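You operate a simulated robot arm through the tools that you are given. There is no shell and no other tool.

You are at the controls of a simulated two-armed robot. One attempt, no reset.

Task
Book machine TWO in for 4 hours: clipboard into TESTING, its slider to RUN, hours on the black dial.
Fine: the clipboards are in the purple drawer; shut it again and leave the rest of the board.

The check looks at the end state, three seconds after you hand in, the way a careful person would. Anything else that was tipped, shoved, dropped, spilled or broken makes it a failure.

Robot
Two 7-joint arms with two-finger parallel grippers on one trunk, on a base that drives. Base frame: it is fixed to the floor where the robot stands at the start and does not move with it; the origin is under the middle of the robot, x ahead of it, y to its left, z up; the surface under the hand at the start is at about z = 860. Lengths are in mm, angles in degrees, forces in N, time in s.
The left shoulder is at the start at [63, 197, 1307], the right one opposite. With the tool pointing down near the work surface each hand reaches from about 100 to 660 mm from the robot's upright axis, wherever it stands, measured 20 degrees to its own side. Places, roughly: black dial [900, -200, 1400]; grey switch [900, -200, 1200]; inside of the testing tray [600, 200, 900]; purple drawer [600, 100, 700]; teal dial [1000, -500, 1400]. Payload 1.57 kg a hand.
Tool frame (each hand has its own): the origin (TCP) lies between the finger pads and is the grasp point; the fingertips stand 30 mm ahead of it; z points along the fingers, y is the line along which they close. The gripper opens to 110 mm. The fingers are 24 mm wide and 12 mm thick; the gripper's body (48 by 112 mm) begins 78 mm behind the TCP.
Orientation is told as [roll, pitch, yaw] about the base's x, y, z axes, in that order, counted from this pose: with the fingers straight down and closing along the base's y, the tool's x points along the base's -x, its y along +y and its z along -z.

Tools
- The arms move only by the tool move_arm. It takes "left_steps", "right_steps" or both (then of equal length, played together; a hand with none holds still); each is a list of rows, each a list of 6 numbers: the shift along the tool's x, y, z in mm, then the turn, a rotation vector about the tool's x, y, z in degrees. In form: [[dx, dy, dz, wx, wy, wz], ...]. A call has 1 to 20 rows; each row is the pose to reach, as a shift and turn from the pose commanded when the call began, along the tool's axes at that moment. "left_fingers" and "right_fingers" are, for a hand that has rows, the finger opening in mm, from 0 to 110, set as the call begins (left out, the last holds). A row lasts 0.2 s, in which the tool goes at most 50 mm and 8.6 degrees; a call with a longer step from one row to the next is refused whole, and so is a gripper value outside its range. Where a pose cannot be reached the arm comes as near as it can. A force on the tool above 70 N (or 10 N above the force at the start of the call, whichever is more), or a blocked arm, ends the call early, and 0.2 s more pass. The fingers move at their own pace (about 72 mm/s each) and stop on an object; they squeeze with about 41 N. The grip force told is the motor's: it shows also when the fingers shut on nothing. Time passes only in rows, and 0.2 s behind the last, so rows that repeat a pose let the fingers close. The reply holds the time, the measured pose of the TCP, the force on the tool along the base axes, the opening and the grip force, in the units named above and with some noise, with the torque about the TCP (base axes, N m) and any sound that the robot's microphone picked up.
- Cameras (640 x 400 px; columns grow to the right, rows downward): "scene" is now at [101.4, -12.9, 1892.5]; the picture's right is [-0.09, -1.00, 0.00], its down [-0.79, 0.07, -0.61] and it looks along [0.61, -0.06, -0.79] (base axes); focal length 241 px, centre (320, 200). "left" rides on the left gripper at [70, -16, -141] in its tool frame; the picture's right is [0.23, 0.97, 0.00], its down [-0.85, 0.20, -0.48] and it looks along [-0.47, 0.11, 0.88] (tool axes); focal length 222 px, centre (320, 200). "right" rides on the right gripper at [70, 16, -141] in its tool frame; the picture's right is [-0.23, 0.97, 0.00], its down [-0.86, -0.20, -0.48] and it looks along [-0.47, -0.11, 0.88] (tool axes); focal length 222 px, centre (320, 200). There is no depth. A picture from a camera that has moved, and an enlarged one, comes with that camera's place and axes in the base frame and with its lens. The place of the scene camera against the robot may be out by one fixed shift of up to 18 mm in any direction.
- capture(camera): a new picture of that camera. No time passes.
- raise_lower(by): slides the trunk up (or, below 0, down) by that many mm; the arms and the scene camera ride with it, the base frame stays. It gives what a move gives, with no picture.
- steer(legs): drives the robot by 1 to 6 legs, each [ahead, left, turn to the left] in mm, mm and degrees, along the robot's own axes; the way and the turn of a leg run together, so that a leg with both is an arc; at most 1500 mm and 180 degrees a leg. The arms and the cameras ride along, it lands a little off, and it stops where it bumps. It gives what a move gives.
- pan_tilt(pan, tilt): turns the head with the scene camera to pan (to the left, within 86 degrees either way) and tilt (down, from -29 to 69), counted from straight ahead of the robot. It gives what a move gives.
- close_up(camera, box): a new picture of the part [left, top, right, bottom] of that camera's present view, enlarged. No time passes.
- close_job(): hands the job in; it is judged then, once.

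Places have to be worked out from the pictures, the camera data and where the tool is seen. Open the grippers and draw the arms clear of the work before you hand the job in, unless the task says otherwise.

The tools are called after "Emit:" by a JSON object that holds its "fn" and its "kwargs". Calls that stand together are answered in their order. move_arm: Moves the arms, as the interface text tells. Its arguments: {"type":"object","properties":{"left_steps":{"type":"array","items":{"type":"array","items":{"type":"number"}}},"left_fingers":{"type":"number"},"right_steps":{"type":"array","items":{"type":"array","items":{"type":"number"}}},"right_fingers":{"type":"number"}},"required":[]} The other tools are called the same way: raise_lower (by) slides the trunk up or down; steer (legs) drives the base; pan_tilt (pan, tilt) turns the head that bears the scene camera; capture (camera) takes a picture; close_up (camera, box) takes an enlarged picture of a part of a camera's view; close_job () hands the job in.

At the start:

```text
t: 0.0
left_position: [488.2, 178.0, 1561.7]
left_ee_rot: [0.0, 0.0, 0.0]
left_force: [-0.5, 0.9, -0.9]
left_moment: [0.01, 0.01, 0.01]
left_opening: 109.8
left_grasp_force: 0.1
right_position: [433.3, -125.1, 1612.7]
right_ee_rot: [-0.1, 0.0, 0.0]
right_force: [-0.2, -0.1, -0.8]
right_moment: [0.01, -0.04, 0.01]
right_opening: 110.1
right_grasp_force: 0.0
trunk travel left (down, up): [-903.0, 87.0]
robot x, y, heading: [2.2, -1.4, 0.1]
head pan, tilt: [-5.2, 52.2]
```

scene: 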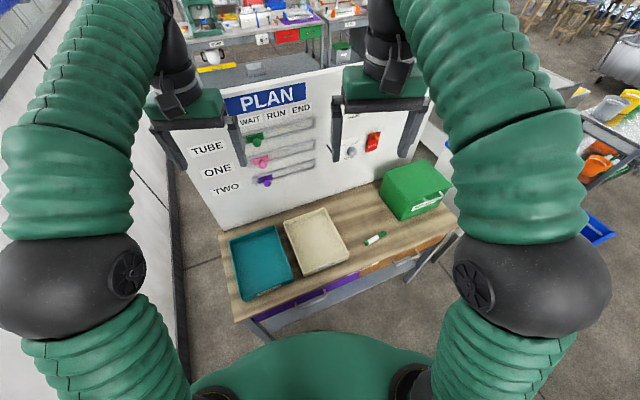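
right: 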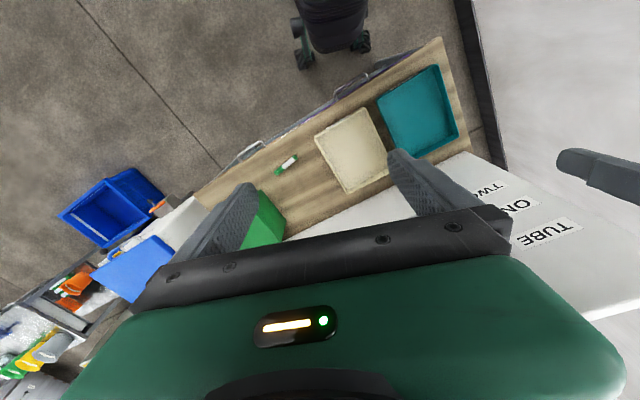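
left: 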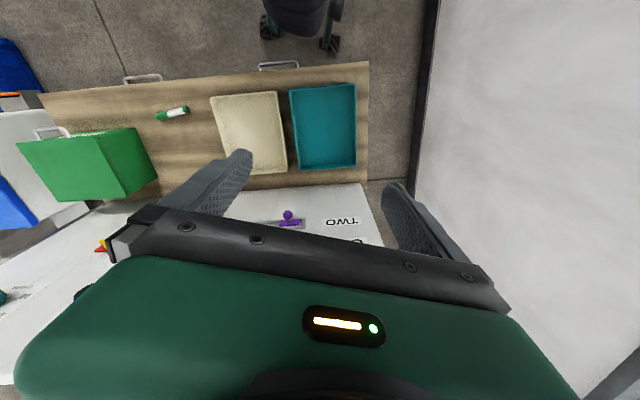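

The scene shows a board with three slider rows (TUBE, ONE, TWO), a desk with two trays, a marker, a green box and a purple drawer front. I'll look at details with enlarged pictures before moving.

Emit:
{"fn": "close_up", "kwargs": {"camera": "scene", "box": [180, 80, 340, 200]}}

Emit:
{"fn": "close_up", "kwargs": {"camera": "scene", "box": [220, 180, 460, 340]}}

Emit:
{"fn": "close_up", "kwargs": {"camera": "scene", "box": [320, 80, 480, 200]}}

```text
3.33 times, centred on (260, 140) of scene
camera zoom: at [101.4, -12.9, 1892.5], right [-0.09, -1.0, 0.0], down [-0.79, 0.07, -0.61], along [0.61, -0.06, -0.79], focal length 805 px, centre (520, 400)
```

zoom: 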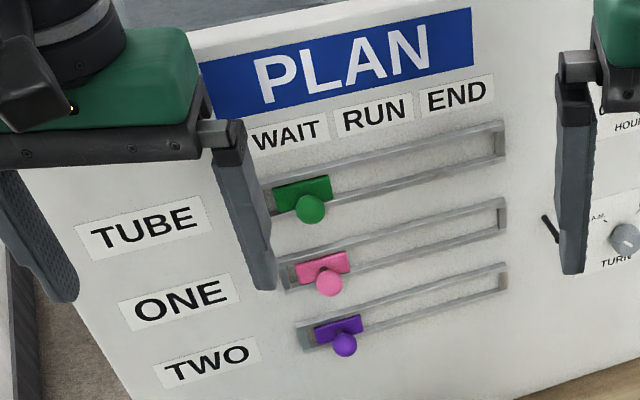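

```text
2.50 times, centred on (340, 260) of scene
camera zoom: at [101.4, -12.9, 1892.5], right [-0.09, -1.0, 0.0], down [-0.79, 0.07, -0.61], along [0.61, -0.06, -0.79], focal length 604 px, centre (270, 50)
```

zoom: 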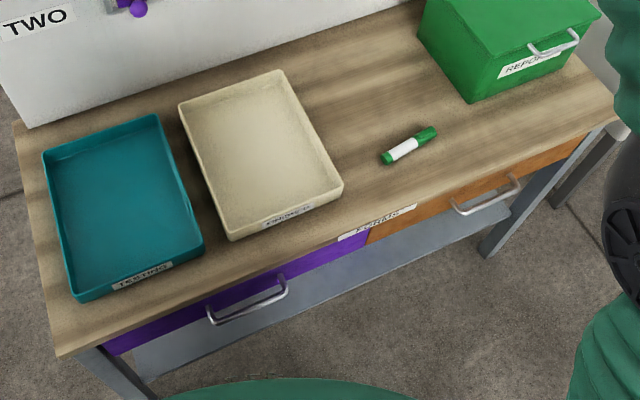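

```text
3.33 times, centred on (400, 140) of scene
camera zoom: at [101.4, -12.9, 1892.5], right [-0.09, -1.0, 0.0], down [-0.79, 0.07, -0.61], along [0.61, -0.06, -0.79], focal length 805 px, centre (53, 400)
```

zoom: 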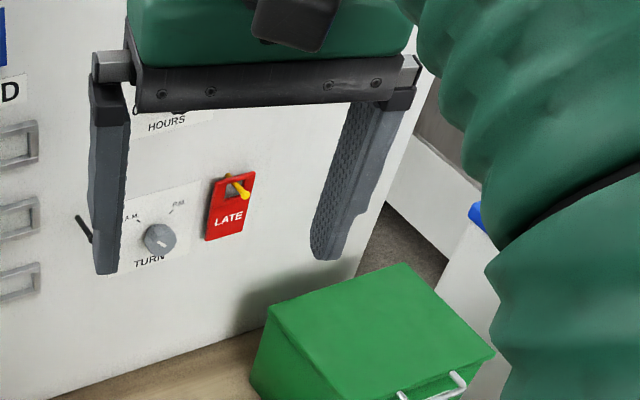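

The table is turned about 17° (its depth axis points roughly [0.96, 0.29]). I'll raise the head's view to see the upper part of the board with the dials.

Emit:
{"fn": "pan_tilt", "kwargs": {"pan": -5, "tilt": 30}}

Emit:
{"fn": "capture", "kwargs": {"camera": "scene"}}

```text
t: 0.9
left_position: [487.3, 178.4, 1562.2]
left_ee_rot: [0.0, 0.0, 0.0]
left_force: [0.5, 0.0, 0.3]
left_moment: [0.02, 0.01, -0.02]
left_opening: 110.2
left_grasp_force: 0.1
right_position: [431.5, -124.5, 1612.0]
right_ee_rot: [0.0, -0.1, 0.2]
right_force: [-0.4, -0.2, -0.4]
right_moment: [-0.02, 0.04, 0.03]
right_opening: 110.0
right_grasp_force: 0.0
trunk travel left (down, up): [-903.0, 87.0]
robot x, y, heading: [4.6, -5.0, 0.1]
head pan, tilt: [-5.0, 30.0]
```

```text
taken
camera scene: at [116.8, -14.0, 1924.8], right [-0.09, -1.0, 0.0], down [-0.5, 0.04, -0.86], along [0.86, -0.08, -0.5], focal length 241 px, centre (320, 200)
```

scene: 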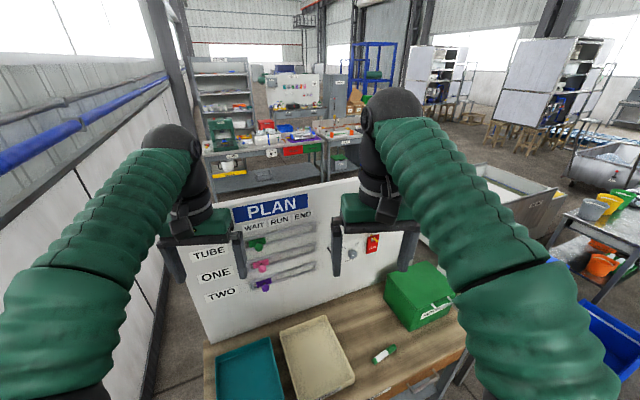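

The right arm hides the black dial, and the drawer needs room to open, so I'll back off to the right and square up with the table (turn left about 17°).

Emit:
{"fn": "steer", "kwargs": {"legs": [[-140, -410, 0], [0, 0, 17]]}}

Emit:
{"fn": "pan_tilt", "kwargs": {"pan": 0, "tilt": 35}}

Emit:
{"fn": "capture", "kwargs": {"camera": "scene"}}

```text
t: 4.4
left_position: [276.2, -101.0, 1562.8]
left_ee_rot: [0.1, 0.0, 16.2]
left_force: [-0.2, -0.1, -0.7]
left_moment: [0.04, 0.05, 0.0]
left_opening: 110.0
left_grasp_force: 0.0
right_position: [308.7, -409.2, 1613.9]
right_ee_rot: [0.0, -0.1, 16.3]
right_force: [0.0, 0.1, 0.3]
right_moment: [0.01, 0.0, -0.04]
right_opening: 110.2
right_grasp_force: 0.0
trunk travel left (down, up): [-903.0, 87.0]
robot x, y, heading: [-144.1, -406.3, 16.2]
head pan, tilt: [-5.0, 30.0]
```

```text
t: 5.1
left_position: [275.7, -97.2, 1563.8]
left_ee_rot: [-0.1, -0.1, 16.3]
left_force: [-0.1, 0.7, 0.0]
left_moment: [-0.03, 0.04, 0.02]
left_opening: 109.9
left_grasp_force: 0.0
right_position: [306.4, -404.9, 1615.2]
right_ee_rot: [-0.1, -0.1, 16.4]
right_force: [0.0, 0.6, -0.7]
right_moment: [-0.04, 0.0, 0.0]
right_opening: 110.1
right_grasp_force: 0.0
trunk travel left (down, up): [-903.0, 87.0]
robot x, y, heading: [-144.3, -403.3, 16.1]
head pan, tilt: [0.0, 35.0]
```

```text
taken
camera scene: at [-31.7, -376.3, 1917.0], right [0.28, -0.96, 0.0], down [-0.55, -0.16, -0.82], along [0.79, 0.23, -0.58], focal length 241 px, centre (320, 200)
```

scene: 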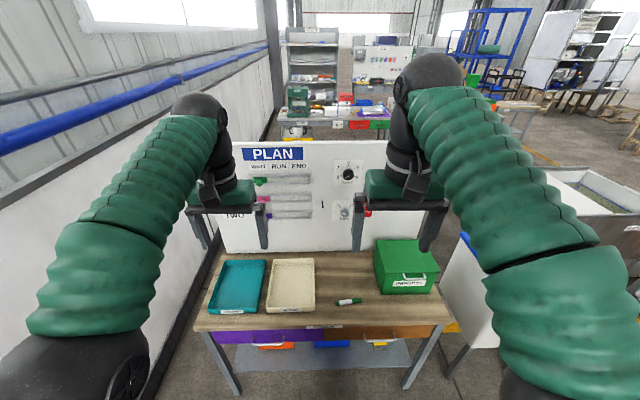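

Now square with the table. I'll spread both hands outward to clear the view of the board and dial.

Emit:
{"fn": "move_arm", "kwargs": {"left_steps": [[0, 45, 0, 0, 0, 0], [0, 90, 0, 0, 0, 0], [0, 135, 0, 0, 0, 0], [0, 180, 0, 0, 0, 0], [0, 220, 0, 0, 0, 0]], "right_steps": [[0, -45, 0, 0, 0, 0], [0, -90, 0, 0, 0, 0], [0, -135, 0, 0, 0, 0], [0, -180, 0, 0, 0, 0], [0, -220, 0, 0, 0, 0]]}}

Emit:
{"fn": "capture", "kwargs": {"camera": "scene"}}

Emit:
{"fn": "close_up", "kwargs": {"camera": "scene", "box": [220, 130, 400, 242]}}

Emit:
{"fn": "close_up", "kwargs": {"camera": "scene", "box": [180, 240, 460, 400]}}

Emit:
{"fn": "close_up", "kwargs": {"camera": "scene", "box": [320, 150, 400, 200]}}

```text
t: 6.3
left_position: [216.0, 111.6, 1560.8]
left_ee_rot: [0.1, 0.0, 16.1]
left_force: [-0.3, 0.1, -0.7]
left_moment: [-0.02, 0.02, 0.01]
left_opening: 110.0
left_grasp_force: 0.0
right_position: [370.7, -617.6, 1612.1]
right_ee_rot: [-0.1, -0.1, 16.4]
right_force: [-0.7, -0.1, 0.0]
right_moment: [0.01, 0.04, 0.02]
right_opening: 109.9
right_grasp_force: 0.1
trunk travel left (down, up): [-903.0, 87.0]
robot x, y, heading: [-143.3, -404.3, 16.0]
head pan, tilt: [0.0, 35.0]
```

```text
taken
camera scene: at [-29.5, -378.1, 1916.9], right [0.28, -0.96, 0.0], down [-0.55, -0.16, -0.82], along [0.78, 0.23, -0.58], focal length 241 px, centre (320, 200)
```

scene: 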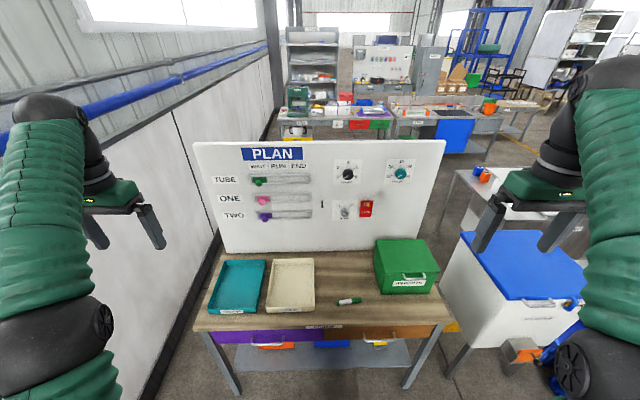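

```text
3.56 times, centred on (310, 186) of scene
camera zoom: at [-29.5, -378.1, 1916.9], right [0.28, -0.96, 0.0], down [-0.55, -0.16, -0.82], along [0.78, 0.23, -0.58], focal length 858 px, centre (356, 250)
```

zoom: 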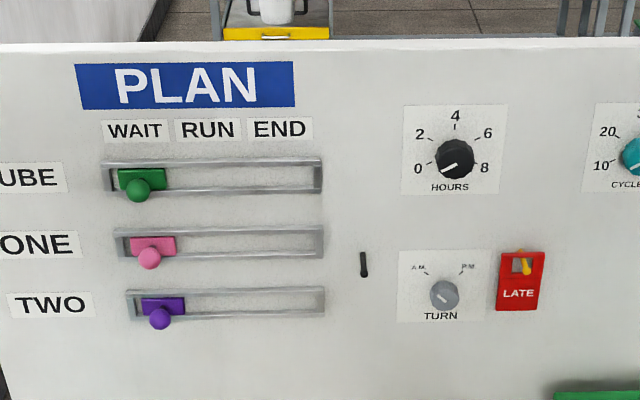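

```text
2.29 times, centred on (320, 320) of scene
camera zoom: at [-29.5, -378.1, 1916.9], right [0.28, -0.96, 0.0], down [-0.55, -0.16, -0.82], along [0.78, 0.23, -0.58], focal length 552 px, centre (320, -74)
```

zoom: 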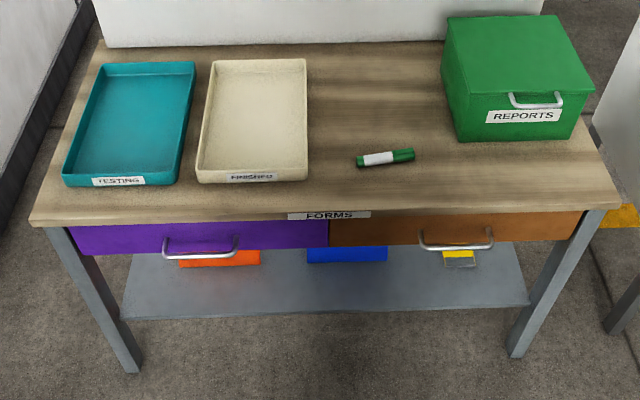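

```text
8.00 times, centred on (360, 175) of scene
camera zoom: at [-29.5, -378.1, 1916.9], right [0.28, -0.96, 0.0], down [-0.55, -0.16, -0.82], along [0.78, 0.23, -0.58], focal length 1931 px, centre (0, 400)
```

zoom: 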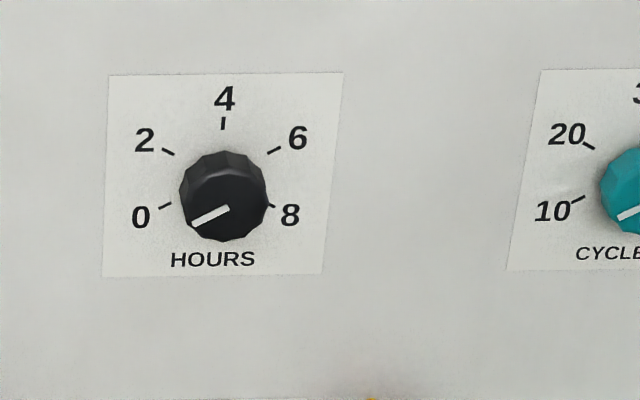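

The board layout is clear: black HOURS dial points to 0 (4 is straight up, ticks 60° apart, so a 120° clockwise turn), the TWO slider is purple at WAIT. The purple drawer handle is at roughly 630 mm ahead, 226 mm left in the robot frame, z≈770. I'll bring the left hand down in front of the handle, turning it so the fingers close along the pull direction.

Emit:
{"fn": "move_arm", "kwargs": {"left_steps": [[1.3, -11, 40, 0, 0, 6.43], [2.6, -22, 80, 0, 0, 12.86], [3.9, -33, 120, 0, 0, 19.3], [5.2, -44, 160, 0, 0, 25.7], [6.5, -55, 200, 0, 0, 32.1], [7.8, -66, 240, 0, 0, 38.6], [9.1, -77, 280, 0, 0, 45], [10.4, -88, 320, 0, 0, 51.4], [11.7, -99, 360, 0, 0, 57.9], [13, -110, 400, 0, 0, 64.3], [14.3, -121, 440, 0, 0, 70.7], [15.6, -132, 480, 0, 0, 77.1], [16.9, -143, 520, 0, 0, 83.6], [18, -154, 560, 0, 0, 90]]}}

Emit:
{"fn": "pan_tilt", "kwargs": {"pan": 8, "tilt": 50}}

Emit:
{"fn": "capture", "kwargs": {"camera": "scene"}}

Emit:
{"fn": "capture", "kwargs": {"camera": "left"}}

```text
t: 9.3
left_position: [239.6, -42.9, 1003.2]
left_ee_rot: [0.1, -0.1, -73.9]
left_force: [0.5, 0.2, 0.3]
left_moment: [-0.02, 0.03, -0.03]
left_opening: 110.0
left_grasp_force: 0.1
right_position: [370.0, -618.5, 1612.0]
right_ee_rot: [0.1, -0.2, 16.3]
right_force: [0.2, -0.3, 0.0]
right_moment: [0.0, 0.0, -0.02]
right_opening: 109.9
right_grasp_force: 0.1
trunk travel left (down, up): [-903.0, 87.0]
robot x, y, heading: [-143.1, -408.5, 15.9]
head pan, tilt: [0.0, 35.0]
```

```text
t: 10.1
left_position: [239.4, -43.3, 1003.7]
left_ee_rot: [0.0, 0.0, -73.8]
left_force: [0.2, -0.3, 0.2]
left_moment: [0.01, -0.03, -0.04]
left_opening: 110.3
left_grasp_force: 0.0
right_position: [368.3, -618.7, 1612.7]
right_ee_rot: [0.0, -0.2, 16.3]
right_force: [-0.3, -0.8, 0.3]
right_moment: [-0.01, -0.02, -0.02]
right_opening: 110.2
right_grasp_force: 0.0
trunk travel left (down, up): [-903.0, 87.0]
robot x, y, heading: [-139.7, -407.5, 16.1]
head pan, tilt: [8.0, 50.0]
```

```text
taken
camera scene: at [-44.5, -372.7, 1895.3], right [0.41, -0.91, 0.0], down [-0.7, -0.31, -0.64], along [0.58, 0.26, -0.77], focal length 241 px, centre (320, 200)
```

scene: 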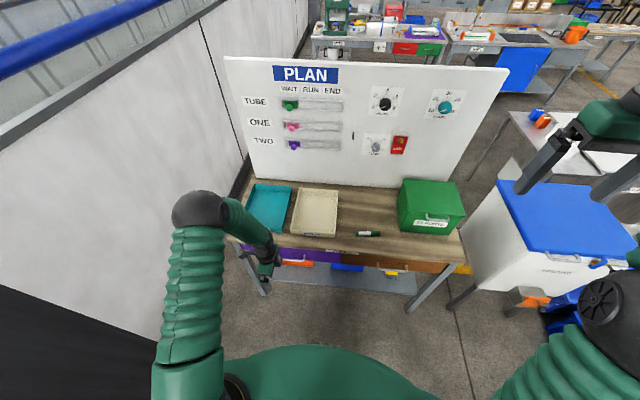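

```text
taken
camera left: at [203.3, 20.7, 1144.8], right [0.87, 0.49, 0.0], down [0.43, -0.77, 0.48], along [0.24, -0.42, -0.88], focal length 222 px, centre (320, 200)
```

left: 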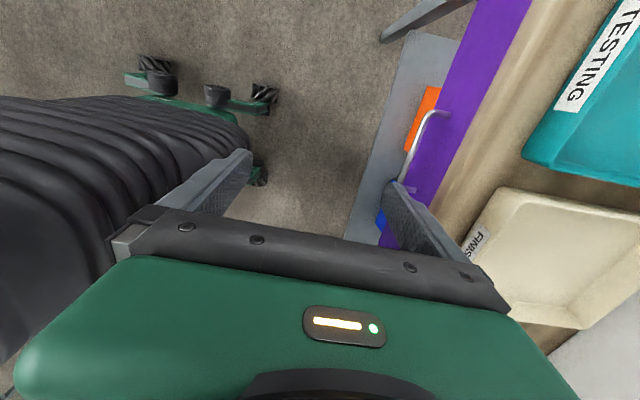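

The handle is visible in the left wrist camera. I'll tilt the left tool 45° forward and descend some, then look again to triangulate the handle.

Emit:
{"fn": "move_arm", "kwargs": {"left_steps": [[0, 0, 18, -7.5, 0, 0], [0, 0, 36, -15, 0, 0], [0, 0, 54, -22.5, 0, 0], [0, 0, 72, -30, 0, 0], [0, 0, 90, -37.5, 0, 0], [0, 0, 108, -45, 0, 0]]}}

Emit:
{"fn": "capture", "kwargs": {"camera": "left"}}

Emit:
{"fn": "capture", "kwargs": {"camera": "scene"}}

```text
t: 11.5
left_position: [239.1, -42.9, 897.0]
left_ee_rot: [45.3, 0.2, -73.8]
left_force: [0.2, -0.1, 0.2]
left_moment: [-0.02, -0.03, -0.01]
left_opening: 109.7
left_grasp_force: 0.2
right_position: [369.3, -618.6, 1612.3]
right_ee_rot: [0.0, -0.2, 16.4]
right_force: [-0.3, 0.1, 0.1]
right_moment: [0.03, 0.0, 0.0]
right_opening: 109.6
right_grasp_force: 0.1
trunk travel left (down, up): [-903.0, 87.0]
robot x, y, heading: [-139.8, -408.4, 16.2]
head pan, tilt: [8.0, 50.0]
```

```text
taken
camera left: at [111.7, -5.0, 985.2], right [0.6, 0.41, 0.69], down [0.05, -0.88, 0.48], along [0.8, -0.25, -0.54], focal length 222 px, centre (320, 200)
```

left: 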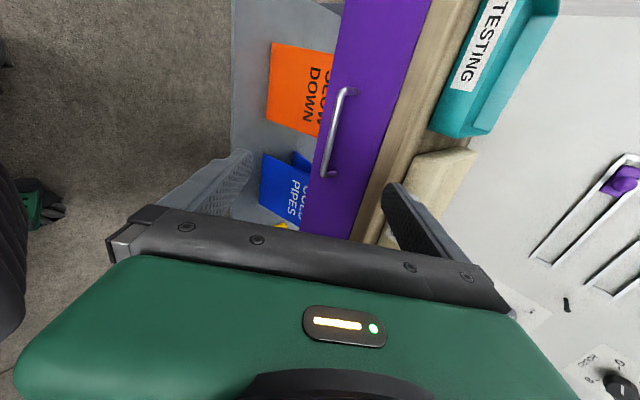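

```text
taken
camera scene: at [-45.2, -373.2, 1895.4], right [0.41, -0.91, 0.0], down [-0.7, -0.31, -0.64], along [0.58, 0.26, -0.77], focal length 241 px, centre (320, 200)
```

scene: 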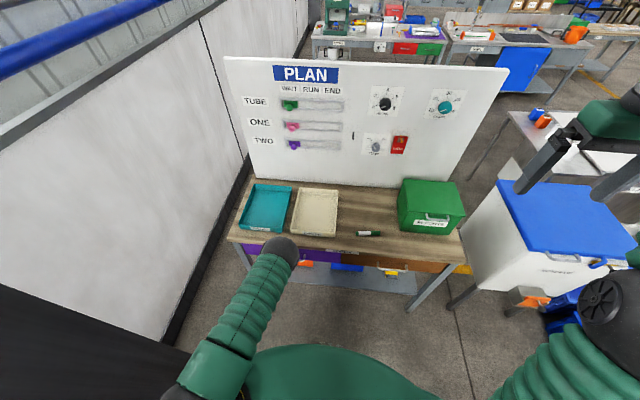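

Good view of the handle; an enlarged picture will let me measure its bar and stand-off.

Emit:
{"fn": "close_up", "kwargs": {"camera": "left", "box": [270, 60, 430, 220]}}

```text
2.50 times, centred on (350, 140) of left
camera zoom: at [111.7, -5.0, 985.2], right [0.6, 0.41, 0.69], down [0.05, -0.88, 0.48], along [0.8, -0.25, -0.54], focal length 555 px, centre (245, 350)
```

zoom: 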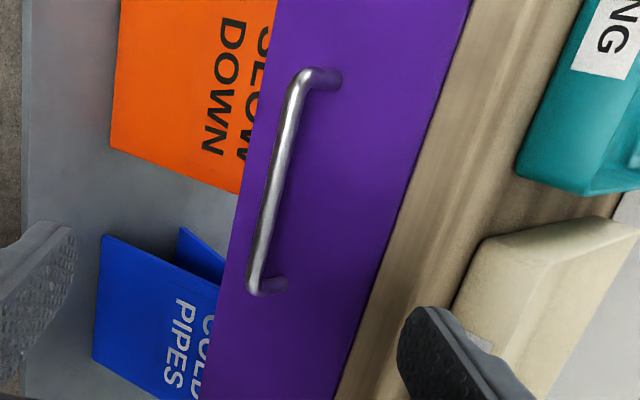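

Triangulating the two wrist views: handle bar centre ≈ [417, 1, 746], about 137 mm long, standing ~38 mm off the drawer face, table edge overhanging above it. I'll approach with the tool nearly horizontal (15° below), fingers closing vertically, to a pre-grasp 85 mm short of the bar.

Emit:
{"fn": "move_arm", "kwargs": {"left_steps": [[-1.7, -4.1, 32.5, -6, 0, 0], [-3.4, -8.2, 65, -12, 0, 0], [-5.1, -12.2, 97.6, -18, 0, 0], [-6.8, -16.3, 130, -24, 0, 0], [-8.5, -20.4, 162.6, -30, 0, 0], [-8.5, -20.4, 162.6, -30, 0, 0]], "left_fingers": 60}}

Emit:
{"fn": "capture", "kwargs": {"camera": "left"}}

Emit:
{"fn": "capture", "kwargs": {"camera": "scene"}}

```text
t: 12.5
left_position: [413.7, -31.1, 900.4]
left_ee_rot: [78.1, -2.2, -74.1]
left_force: [-0.2, -0.4, 0.6]
left_moment: [0.01, 0.0, 0.0]
left_opening: 60.1
left_grasp_force: 0.0
left hand out of reach, approached as far as the arm can: row 5
right_position: [354.8, -629.3, 1615.6]
right_ee_rot: [0.2, -0.9, 16.3]
right_force: [-1.5, -0.3, -0.1]
right_moment: [0.05, -0.1, 0.0]
right_opening: 110.0
right_grasp_force: 0.3
trunk travel left (down, up): [-903.0, 87.0]
robot x, y, heading: [-142.6, -406.0, 16.3]
head pan, tilt: [8.0, 50.0]
stopped in row 5 (left hand): the force on the tool passed its limit at 204 N (the readings are from after the stop); the commanded pose is now the measured one
```

```text
taken
camera left: at [257.9, -0.1, 912.1], right [0.12, 0.31, 0.94], down [-0.18, -0.93, 0.33], along [0.98, -0.21, -0.06], focal length 222 px, centre (320, 200)
```

left: 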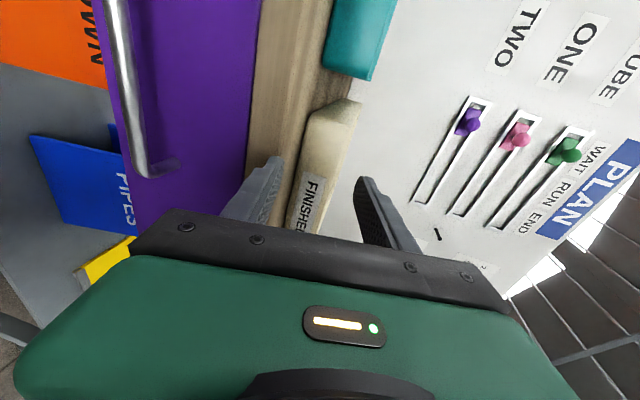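

```text
taken
camera scene: at [-62.8, -386.1, 1896.5], right [0.41, -0.91, 0.0], down [-0.69, -0.31, -0.65], along [0.59, 0.27, -0.76], focal length 241 px, centre (320, 200)
```

scene: 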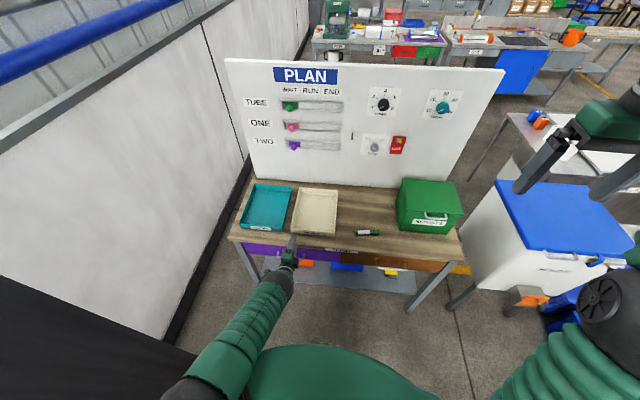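

The tool did not follow: the arm couldn't take that wrist pose so high above the handle and the lower fingertip came up against the table edge. I'll back the hand straight off first and then check what state things are in.

Emit:
{"fn": "move_arm", "kwargs": {"left_steps": [[0, 4, -20, 0, 0, 0], [0, -2, -50, 0, 0, 0], [0, -10, -85, 0, 0, 0], [0, -18, -120, 0, 0, 0], [0, -25, -155, 0, 0, 0]]}}

Emit:
{"fn": "capture", "kwargs": {"camera": "left"}}

Emit:
{"fn": "capture", "kwargs": {"camera": "scene"}}

```text
t: 13.7
left_position: [272.1, -60.1, 907.6]
left_ee_rot: [78.2, -2.3, -73.6]
left_force: [-0.1, 0.1, -0.2]
left_moment: [0.0, -0.02, -0.03]
left_opening: 60.0
left_grasp_force: 0.1
right_position: [366.9, -617.1, 1613.6]
right_ee_rot: [-0.1, -0.3, 16.5]
right_force: [-0.4, -1.5, -0.8]
right_moment: [-0.02, -0.01, -0.02]
right_opening: 110.0
right_grasp_force: 0.1
trunk travel left (down, up): [-903.0, 87.0]
robot x, y, heading: [-137.9, -405.4, 16.4]
head pan, tilt: [8.0, 50.0]
```

```text
taken
camera left: at [114.9, -31.6, 917.8], right [0.12, 0.31, 0.94], down [-0.17, -0.93, 0.33], along [0.98, -0.2, -0.05], focal length 222 px, centre (320, 200)
```

left: 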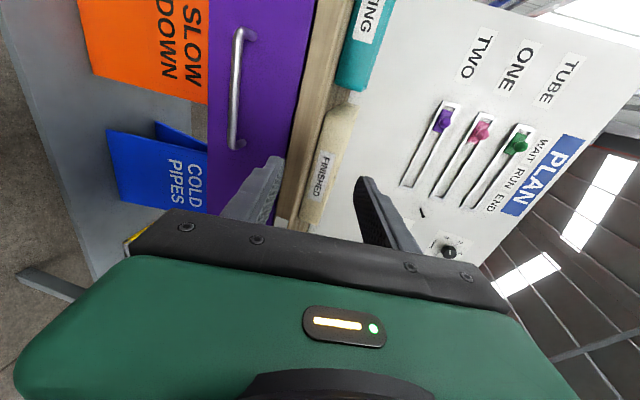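

```text
taken
camera scene: at [-46.9, -373.2, 1895.5], right [0.41, -0.91, 0.0], down [-0.7, -0.32, -0.64], along [0.58, 0.26, -0.77], focal length 241 px, centre (320, 200)
```

scene: 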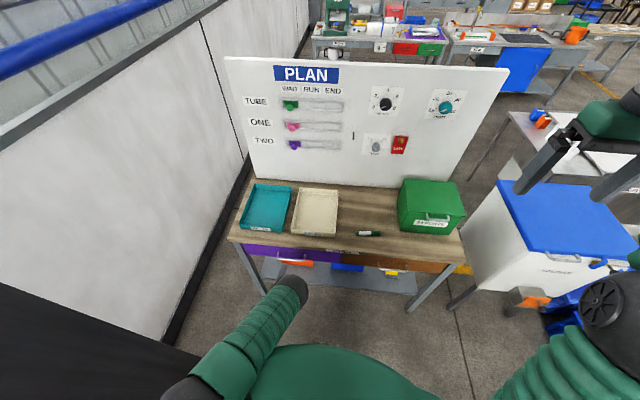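

Nothing has shifted (table view identical), and a third view confirms the bar centre at about [417, 2, 749]. I'll lower the trunk by 155 mm so this same arm posture meets the handle height, and look around behind before I later pull by driving.

Emit:
{"fn": "raise_lower", "kwargs": {"by": -155}}

Emit:
{"fn": "capture", "kwargs": {"camera": "left"}}

Emit:
{"fn": "pan_tilt", "kwargs": {"pan": 86, "tilt": 40}}

Emit:
{"fn": "capture", "kwargs": {"camera": "scene"}}

Emit:
{"fn": "pan_tilt", "kwargs": {"pan": -86, "tilt": 40}}

Emit:
{"fn": "capture", "kwargs": {"camera": "scene"}}

Emit:
{"fn": "pan_tilt", "kwargs": {"pan": 8, "tilt": 55}}

Emit:
{"fn": "capture", "kwargs": {"camera": "scene"}}

```text
t: 15.5
left_position: [273.6, -67.0, 752.0]
left_ee_rot: [78.1, -2.6, -73.9]
left_force: [-0.6, 0.9, -0.1]
left_moment: [-0.01, 0.05, -0.03]
left_opening: 59.7
left_grasp_force: 0.0
right_position: [368.9, -618.2, 1456.3]
right_ee_rot: [0.1, -0.2, 16.5]
right_force: [-1.0, -0.2, 0.1]
right_moment: [0.0, -0.04, 0.03]
right_opening: 109.8
right_grasp_force: 0.2
trunk travel left (down, up): [-748.0, 242.0]
robot x, y, heading: [-139.5, -409.8, 16.4]
head pan, tilt: [8.0, 50.0]
```

```text
taken
camera left: at [117.4, -36.6, 761.6], right [0.12, 0.32, 0.94], down [-0.18, -0.93, 0.33], along [0.98, -0.21, -0.05], focal length 222 px, centre (320, 200)
```

left: 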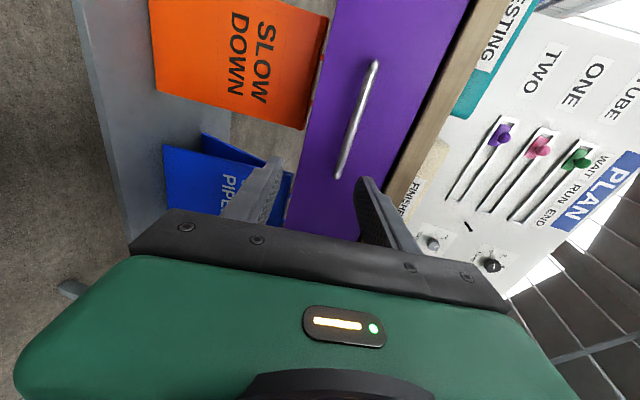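

```text
t: 17.0
left_position: [274.0, -66.4, 750.8]
left_ee_rot: [78.1, -2.6, -74.1]
left_force: [0.2, -0.1, -0.3]
left_moment: [-0.02, 0.02, 0.0]
left_opening: 59.9
left_grasp_force: 0.0
right_position: [368.2, -619.1, 1457.0]
right_ee_rot: [0.1, -0.3, 16.6]
right_force: [-1.1, 0.9, -0.1]
right_moment: [0.0, -0.03, -0.01]
right_opening: 109.9
right_grasp_force: 0.1
trunk travel left (down, up): [-748.0, 242.0]
robot x, y, heading: [-142.9, -408.2, 16.4]
head pan, tilt: [85.9, 40.0]
```

```text
taken
camera scene: at [-134.5, -322.6, 1754.7], right [0.98, 0.21, 0.0], down [0.13, -0.63, -0.77], along [-0.16, 0.75, -0.64], focal length 241 px, centre (320, 200)
```

scene: 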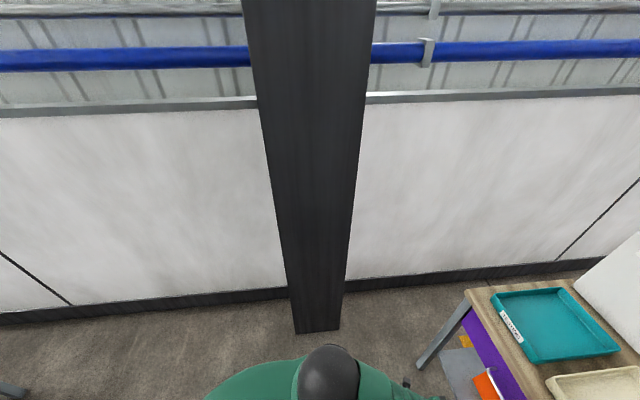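

```text
t: 19.6
left_position: [274.1, -67.6, 750.0]
left_ee_rot: [78.1, -2.6, -74.0]
left_force: [0.5, -0.2, -0.1]
left_moment: [0.01, -0.01, -0.03]
left_opening: 60.0
left_grasp_force: 0.1
right_position: [368.7, -619.5, 1455.9]
right_ee_rot: [0.1, -0.3, 16.6]
right_force: [-0.4, -0.1, 0.2]
right_moment: [0.02, 0.01, 0.01]
right_opening: 110.2
right_grasp_force: 0.1
trunk travel left (down, up): [-748.0, 242.0]
robot x, y, heading: [-139.0, -408.3, 16.4]
head pan, tilt: [-85.9, 40.0]
```

```text
taken
camera scene: at [-86.8, -485.5, 1754.6], right [-0.94, -0.35, 0.0], down [-0.23, 0.6, -0.77], along [0.27, -0.72, -0.64], focal length 241 px, centre (320, 200)
```

scene: 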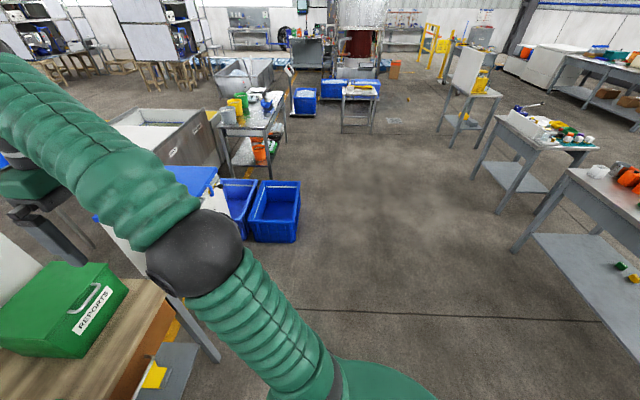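

```text
t: 21.3
left_position: [273.7, -67.8, 751.8]
left_ee_rot: [78.1, -2.7, -74.0]
left_force: [0.6, 0.2, -0.9]
left_moment: [-0.01, -0.01, -0.01]
left_opening: 60.0
left_grasp_force: 0.0
right_position: [367.6, -617.9, 1457.0]
right_ee_rot: [0.1, -0.2, 16.5]
right_force: [-0.1, 0.4, 1.0]
right_moment: [0.0, 0.0, 0.02]
right_opening: 109.9
right_grasp_force: 0.0
trunk travel left (down, up): [-748.0, 242.0]
robot x, y, heading: [-142.8, -409.1, 16.0]
head pan, tilt: [8.0, 55.0]
```

```text
taken
camera scene: at [-50.7, -376.0, 1733.9], right [0.41, -0.91, 0.0], down [-0.75, -0.34, -0.57], along [0.52, 0.24, -0.82], focal length 241 px, centre (320, 200)
```

scene: 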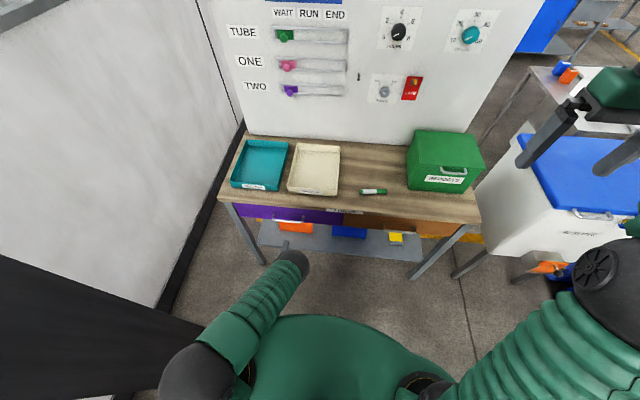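

The way behind is clear. The wrist view puts the bar between the fingers' planes at z≈752. I'll advance most of the way (100 mm) and check before closing.

Emit:
{"fn": "move_arm", "kwargs": {"left_steps": [[4, 5.3, 24.4, 0, 0, 0.6], [8, 10.7, 48.9, 0, 0, 1.3], [12, 16, 73.4, 0, 0, 2], [16, 21.3, 97.8, 0, 0, 2.6]]}}

Emit:
{"fn": "capture", "kwargs": {"camera": "left"}}

```text
t: 22.3
left_position: [359.1, -23.0, 743.5]
left_ee_rot: [77.2, 0.1, -74.7]
left_force: [0.7, 0.2, 0.0]
left_moment: [-0.04, 0.01, -0.01]
left_opening: 60.1
left_grasp_force: 0.1
right_position: [367.9, -617.8, 1455.6]
right_ee_rot: [0.2, -0.2, 16.5]
right_force: [0.2, 0.5, 0.5]
right_moment: [0.03, 0.03, 0.0]
right_opening: 109.9
right_grasp_force: 0.1
trunk travel left (down, up): [-748.0, 242.0]
robot x, y, heading: [-140.0, -406.7, 16.4]
head pan, tilt: [8.0, 55.0]
```

```text
taken
camera left: at [202.4, 7.4, 759.6], right [0.15, 0.27, 0.95], down [-0.18, -0.94, 0.3], along [0.97, -0.21, -0.09], focal length 222 px, centre (320, 200)
```

left: 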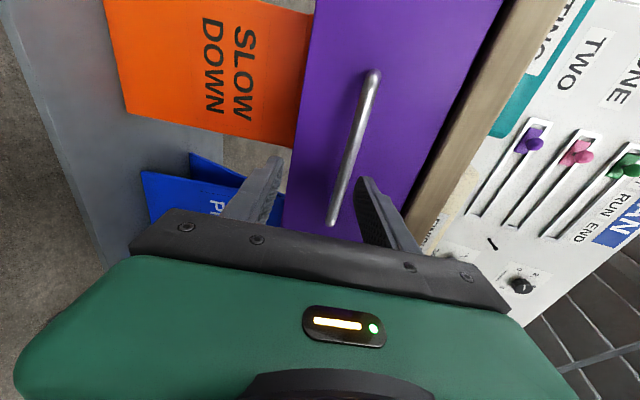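

The bar (z≈754) sits between the fingers, a little above the TCP height (743). I'll rise 13 mm, go forward 48 mm so it lies about 15 mm ahead of the TCP, then look once more before closing.

Emit:
{"fn": "move_arm", "kwargs": {"left_steps": [[3, 12, 4, 0, 0, 0], [5, 17, 24, 0, 0, 0], [8, 23.3, 43.9, 0, 0, 0], [8, 23.3, 43.9, 0, 0, 0]]}}

Emit:
{"fn": "capture", "kwargs": {"camera": "left"}}

```text
t: 23.3
left_position: [401.7, -4.2, 756.9]
left_ee_rot: [77.3, 0.3, -74.5]
left_force: [-6.2, -2.2, 0.5]
left_moment: [0.09, -0.25, 0.05]
left_opening: 59.8
left_grasp_force: 0.0
right_position: [366.7, -619.1, 1456.8]
right_ee_rot: [0.1, -0.2, 16.5]
right_force: [0.1, 0.3, 0.4]
right_moment: [-0.02, 0.0, -0.01]
right_opening: 109.9
right_grasp_force: 0.0
trunk travel left (down, up): [-748.0, 242.0]
robot x, y, heading: [-142.6, -406.2, 16.3]
head pan, tilt: [8.0, 55.0]
```

```text
taken
camera left: at [246.1, 27.1, 772.8], right [0.15, 0.27, 0.95], down [-0.18, -0.94, 0.3], along [0.97, -0.21, -0.09], focal length 222 px, centre (320, 200)
```

left: 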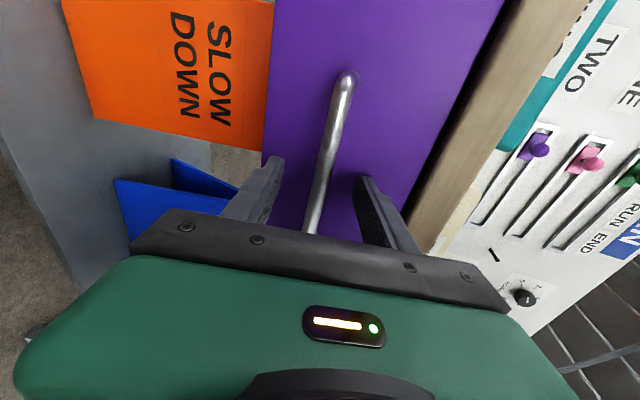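

A light 6 N contact says the fingertips just touch the drawer face, with the bar between the fingers. I'll ease back 4 mm and close on the bar.

Emit:
{"fn": "move_arm", "kwargs": {"left_steps": [[0, -1, -4, 0, 0, 0], [0, -1, -4, 0, 0, 0], [0, -1, -4, 0, 0, 0], [0, -1, -4, 0, 0, 0]], "left_fingers": 0}}

Emit:
{"fn": "capture", "kwargs": {"camera": "left"}}

```text
t: 24.3
left_position: [399.1, -5.2, 755.8]
left_ee_rot: [77.3, 0.2, -74.7]
left_force: [0.6, 1.2, 0.8]
left_moment: [-0.72, -0.24, 0.29]
left_opening: 11.9
left_grasp_force: 28.8
right_position: [368.8, -618.5, 1456.4]
right_ee_rot: [0.1, -0.2, 16.5]
right_force: [-0.7, -0.1, -0.3]
right_moment: [-0.01, 0.02, 0.0]
right_opening: 109.7
right_grasp_force: 0.1
trunk travel left (down, up): [-748.0, 242.0]
robot x, y, heading: [-140.8, -407.9, 16.3]
head pan, tilt: [8.0, 55.0]
```

```text
taken
camera left: at [242.2, 26.5, 772.6], right [0.15, 0.27, 0.95], down [-0.18, -0.94, 0.3], along [0.97, -0.21, -0.09], focal length 222 px, centre (320, 200)
```

left: 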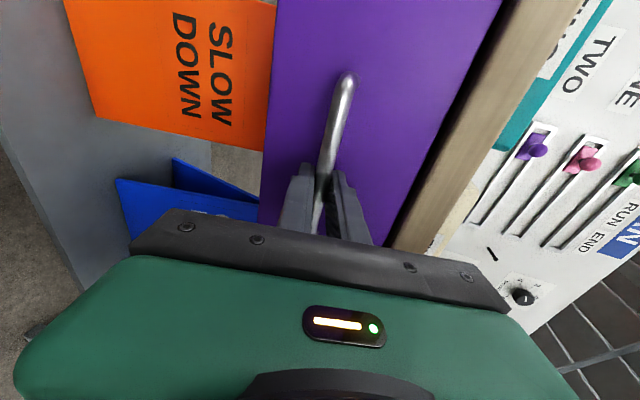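

The bar is gripped (11.9 mm, 29 N). I'll pull back 60 mm with the arm as a test and read the force.

Emit:
{"fn": "move_arm", "kwargs": {"left_steps": [[-0.3, -2.2, -9.8, 0, 0, 0], [-0.6, -4.4, -19.5, 0, 0, 0], [-0.9, -6.6, -29.3, 0, 0, 0], [-1.2, -8.8, -39, 0, 0, 0], [-1.5, -11, -48.8, 0, 0, 0], [-1.8, -13.2, -58.5, 0, 0, 0]]}}

Emit:
{"fn": "capture", "kwargs": {"camera": "left"}}

Emit:
{"fn": "capture", "kwargs": {"camera": "scene"}}

```text
t: 25.7
left_position: [340.6, -22.8, 757.2]
left_ee_rot: [77.1, 0.3, -74.5]
left_force: [0.8, -1.7, 0.3]
left_moment: [-0.63, -0.28, 0.06]
left_opening: 12.1
left_grasp_force: 29.1
right_position: [368.1, -617.8, 1456.0]
right_ee_rot: [0.0, -0.1, 16.5]
right_force: [-0.5, -0.6, 0.2]
right_moment: [0.0, 0.0, 0.03]
right_opening: 109.9
right_grasp_force: 0.1
trunk travel left (down, up): [-748.0, 242.0]
robot x, y, heading: [-142.4, -408.8, 16.2]
head pan, tilt: [8.0, 55.0]
```

```text
taken
camera left: at [185.8, 8.3, 773.0], right [0.15, 0.27, 0.95], down [-0.18, -0.94, 0.3], along [0.97, -0.22, -0.09], focal length 222 px, centre (320, 200)
```

left: 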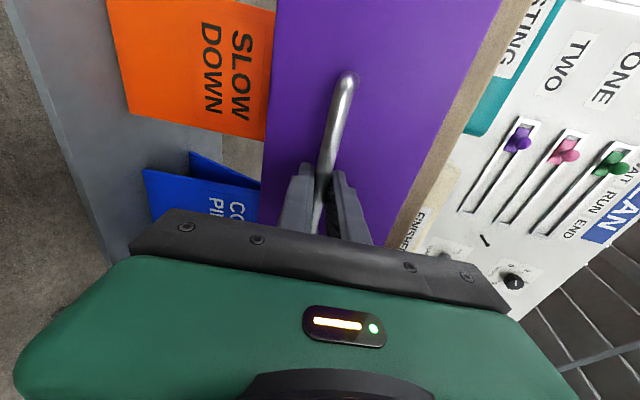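

```text
taken
camera scene: at [-50.3, -376.6, 1733.8], right [0.41, -0.91, 0.0], down [-0.75, -0.34, -0.57], along [0.52, 0.24, -0.82], focal length 241 px, centre (320, 200)
```

scene: 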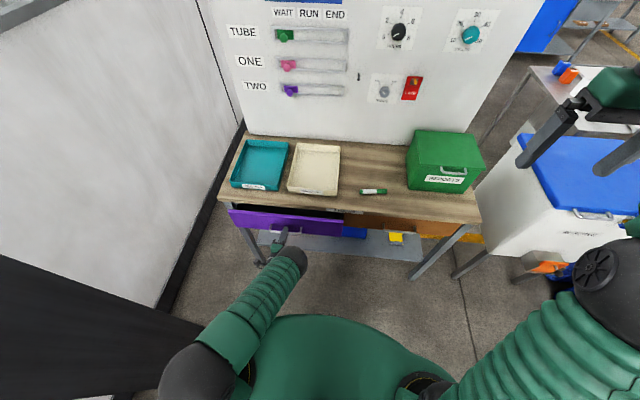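

The drawer slides easily. I'll pull further by driving the base back 160 mm in line with the drawer.

Emit:
{"fn": "steer", "kwargs": {"legs": [[-160, -2, 0]]}}

Emit:
{"fn": "capture", "kwargs": {"camera": "scene"}}

Emit:
{"fn": "capture", "kwargs": {"camera": "left"}}

```text
t: 27.1
left_position: [191.1, -70.0, 757.0]
left_ee_rot: [77.2, 0.3, -74.8]
left_force: [8.0, -15.7, -7.8]
left_moment: [-0.75, -0.29, -0.35]
left_opening: 11.8
left_grasp_force: 29.3
right_position: [218.0, -666.9, 1455.4]
right_ee_rot: [0.2, -0.1, 16.5]
right_force: [-0.1, 0.1, -0.5]
right_moment: [0.01, -0.03, 0.0]
right_opening: 109.9
right_grasp_force: 0.1
trunk travel left (down, up): [-748.0, 242.0]
robot x, y, heading: [-289.9, -456.4, 16.0]
head pan, tilt: [8.0, 55.0]
```

```text
taken
camera scene: at [-197.5, -426.7, 1733.6], right [0.41, -0.91, 0.0], down [-0.75, -0.34, -0.57], along [0.52, 0.24, -0.82], focal length 241 px, centre (320, 200)
```

scene: 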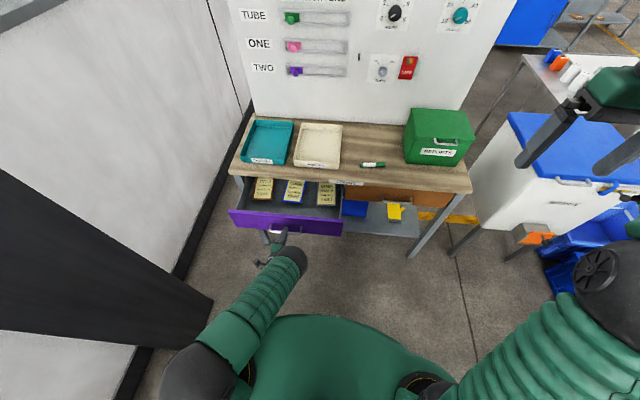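

```text
taken
camera left: at [36.1, -39.7, 773.0], right [0.15, 0.27, 0.95], down [-0.18, -0.94, 0.3], along [0.97, -0.22, -0.09], focal length 222 px, centre (320, 200)
```

left: 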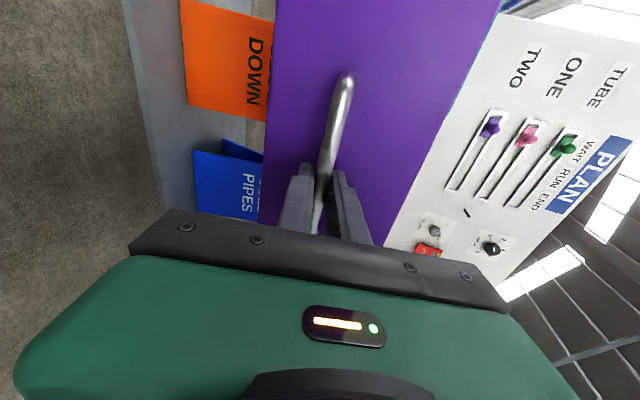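

Three clipboards are visible in the drawer. The drawer has come out ~215 mm with a small side force; I'll zoom in to see them.

Emit:
{"fn": "close_up", "kwargs": {"camera": "scene", "box": [220, 160, 360, 248]}}

```text
4.55 times, centred on (290, 204) of scene
camera zoom: at [-197.5, -426.7, 1733.6], right [0.41, -0.91, 0.0], down [-0.75, -0.34, -0.57], along [0.52, 0.24, -0.82], focal length 1097 px, centre (456, 182)
```

zoom: 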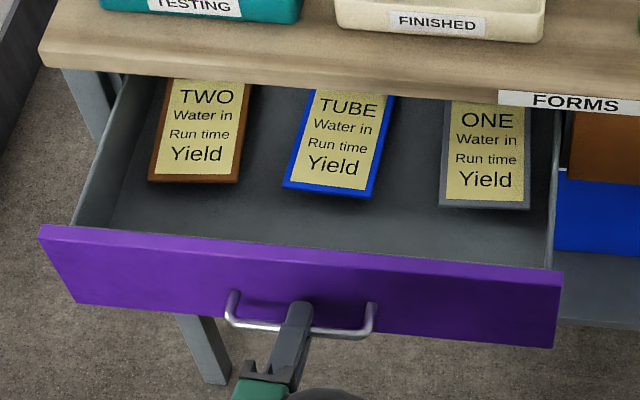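

TWO is the brown clipboard at the left of the drawer. It still reaches under the tabletop, so I'll pull another 90 mm, shading slightly right to relieve the side force.

Emit:
{"fn": "steer", "kwargs": {"legs": [[-90, -7, 0]]}}

Emit:
{"fn": "capture", "kwargs": {"camera": "scene"}}

Emit:
{"fn": "close_up", "kwargs": {"camera": "scene", "box": [220, 150, 360, 238]}}

```text
t: 28.2
left_position: [104.0, -102.0, 758.4]
left_ee_rot: [77.5, 0.0, -74.8]
left_force: [0.5, 2.1, 1.5]
left_moment: [-0.54, -0.26, 0.28]
left_opening: 11.9
left_grasp_force: 29.5
right_position: [125.4, -695.4, 1458.5]
right_ee_rot: [0.1, -0.4, 16.4]
right_force: [0.0, -0.6, 0.2]
right_moment: [0.0, 0.01, 0.01]
right_opening: 109.9
right_grasp_force: 0.0
trunk travel left (down, up): [-748.0, 242.0]
robot x, y, heading: [-379.9, -488.5, 15.9]
head pan, tilt: [8.0, 55.0]
```

```text
taken
camera scene: at [-288.7, -453.7, 1734.1], right [0.41, -0.91, 0.0], down [-0.75, -0.34, -0.57], along [0.52, 0.23, -0.82], focal length 241 px, centre (320, 200)
```

scene: 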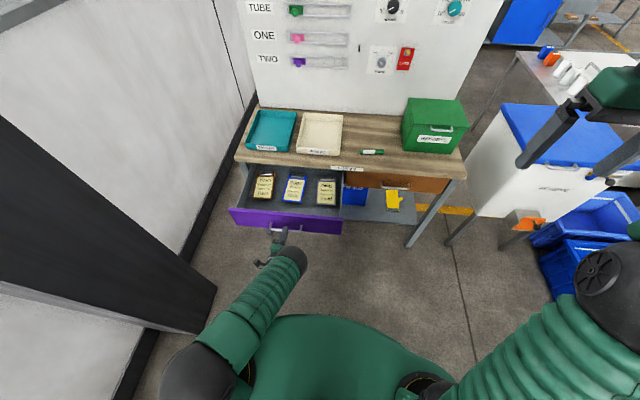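

```text
4.55 times, centred on (290, 194) of scene
camera zoom: at [-288.7, -453.7, 1734.1], right [0.41, -0.91, 0.0], down [-0.75, -0.34, -0.57], along [0.52, 0.23, -0.82], focal length 1097 px, centre (456, 227)
```

zoom: 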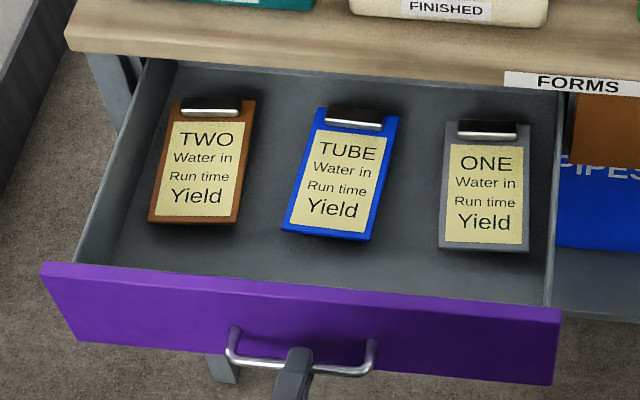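

The drawer is out ~310 mm (slide direction ≈18°), force ~0, and all three clipboards are fully visible; TWO looks ~100 × 186 mm centred near [333, 152]. I'll release the handle and draw the left hand straight back.

Emit:
{"fn": "move_arm", "kwargs": {"left_steps": [[0, 0, 0, 0, 0, 0], [0, 0, 0, 0, 0, 0], [0, 0, 0, 0, 0, 0], [0, -4.4, -19.5, 0, 0, 0], [0, -8.8, -39, 0, 0, 0], [0, -13.2, -58.5, 0, 0, 0], [0, -17.6, -78, 0, 0, 0]], "left_fingers": 60}}

Emit:
{"fn": "capture", "kwargs": {"camera": "left"}}

```text
t: 29.8
left_position: [35.7, -113.6, 769.3]
left_ee_rot: [78.8, -0.1, -74.1]
left_force: [-0.2, 0.1, -0.3]
left_moment: [0.03, -0.01, 0.01]
left_opening: 59.9
left_grasp_force: 0.0
right_position: [126.3, -696.4, 1459.2]
right_ee_rot: [0.0, -0.4, 16.5]
right_force: [-0.1, -0.4, 0.3]
right_moment: [-0.01, 0.02, 0.03]
right_opening: 109.9
right_grasp_force: 0.0
trunk travel left (down, up): [-748.0, 242.0]
robot x, y, heading: [-383.1, -481.8, 16.4]
head pan, tilt: [8.0, 55.0]
```

```text
taken
camera left: at [-120.2, -84.6, 779.8], right [0.12, 0.27, 0.96], down [-0.18, -0.94, 0.29], along [0.98, -0.21, -0.06], focal length 222 px, centre (320, 200)
```

left: 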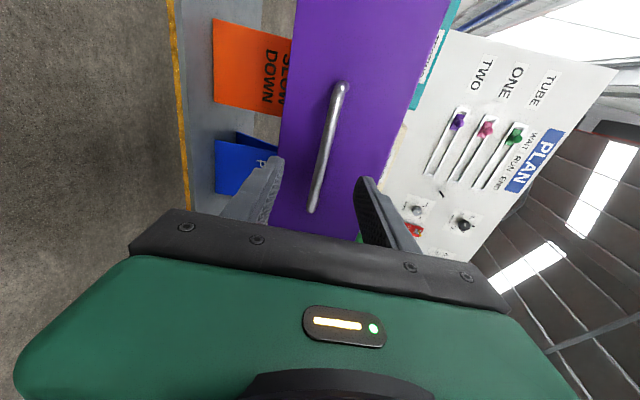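

Released cleanly. Now I'll raise the left hand and turn it to point down again, staying in front of the drawer.

Emit:
{"fn": "move_arm", "kwargs": {"left_steps": [[0, 25, -5, 7.88, 0, 0], [0, 50, -10, 15.76, 0, 0], [0, 75, -15, 23.6, 0, 0], [0, 100, -20, 31.5, 0, 0], [0, 125, -25, 39.4, 0, 0], [0, 150, -30, 47.3, 0, 0], [0, 175, -35, 55.2, 0, 0], [0, 200, -40, 63, 0, 0], [0, 225, -45, 70.9, 0, 0], [0, 250, -50, 78.8, 0, 0]]}}

Emit:
{"fn": "capture", "kwargs": {"camera": "left"}}

Emit:
{"fn": "capture", "kwargs": {"camera": "scene"}}

```text
t: 32.0
left_position: [32.9, -125.3, 1013.4]
left_ee_rot: [-1.2, 0.4, -74.7]
left_force: [0.6, -0.2, -0.2]
left_moment: [0.01, 0.03, 0.0]
left_opening: 59.9
left_grasp_force: 0.0
left hand out of reach, approached as far as the arm can: row 8
right_position: [128.2, -701.9, 1456.5]
right_ee_rot: [0.2, -0.3, 16.3]
right_force: [0.7, -0.1, -0.4]
right_moment: [0.05, 0.01, -0.02]
right_opening: 110.0
right_grasp_force: 0.0
trunk travel left (down, up): [-748.0, 242.0]
robot x, y, heading: [-376.9, -486.9, 16.5]
head pan, tilt: [8.0, 55.0]
```

```text
taken
camera left: at [1.2, -60.7, 1156.6], right [0.88, 0.47, -0.02], down [0.43, -0.77, 0.47], along [0.21, -0.42, -0.88], focal length 222 px, centre (320, 200)
```

left: 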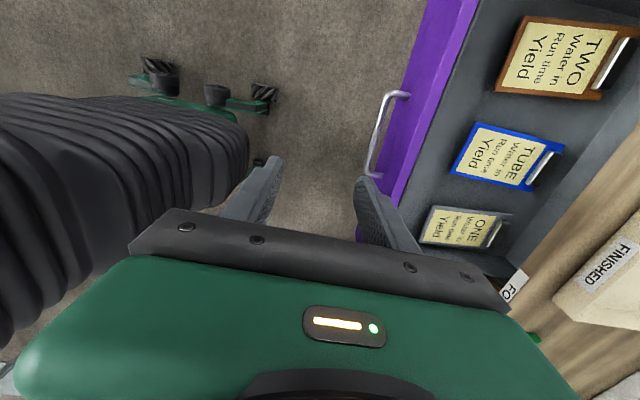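

```text
taken
camera scene: at [-284.5, -460.4, 1733.8], right [0.41, -0.91, 0.0], down [-0.75, -0.33, -0.57], along [0.52, 0.24, -0.82], focal length 241 px, centre (320, 200)
```

scene: 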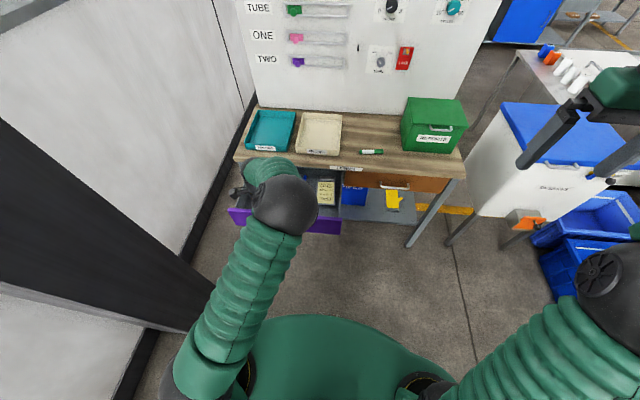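

From here the wrist camera sees the TWO clipboard well. I'll enlarge it to gauge its size, thickness and clip.

Emit:
{"fn": "close_up", "kwargs": {"camera": "left", "box": [480, 0, 640, 100]}}

Emit:
{"fn": "close_up", "kwargs": {"camera": "left", "box": [380, 0, 640, 260]}}

```text
4.00 times, centred on (560, 50) of left
camera zoom: at [1.2, -60.7, 1156.6], right [0.88, 0.47, -0.02], down [0.43, -0.77, 0.47], along [0.21, -0.42, -0.88], focal length 888 px, centre (-640, 800)
```

zoom: 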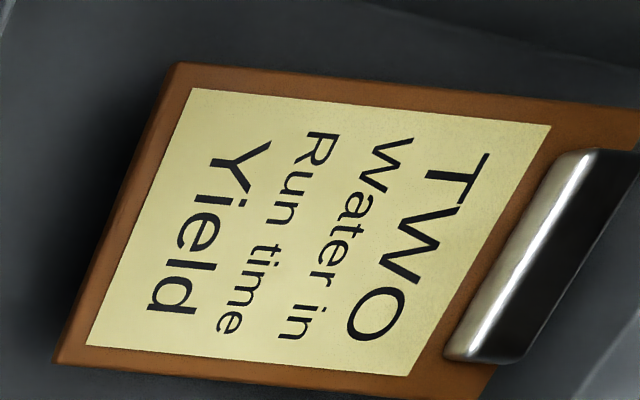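

```text
1.54 times, centred on (510, 130) of left
camera zoom: at [1.2, -60.7, 1156.6], right [0.88, 0.47, -0.02], down [0.43, -0.77, 0.47], along [0.21, -0.42, -0.88], focal length 342 px, centre (28, 308)
```

zoom: 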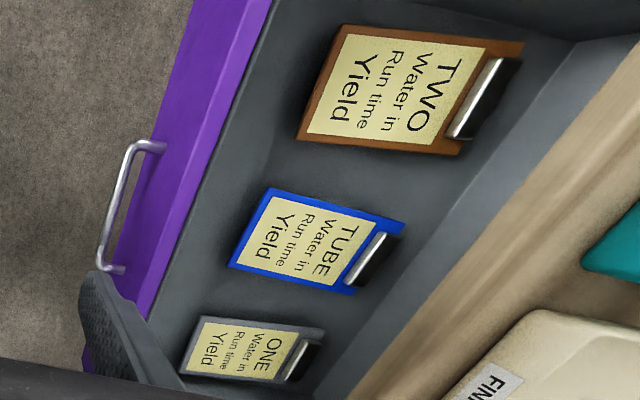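

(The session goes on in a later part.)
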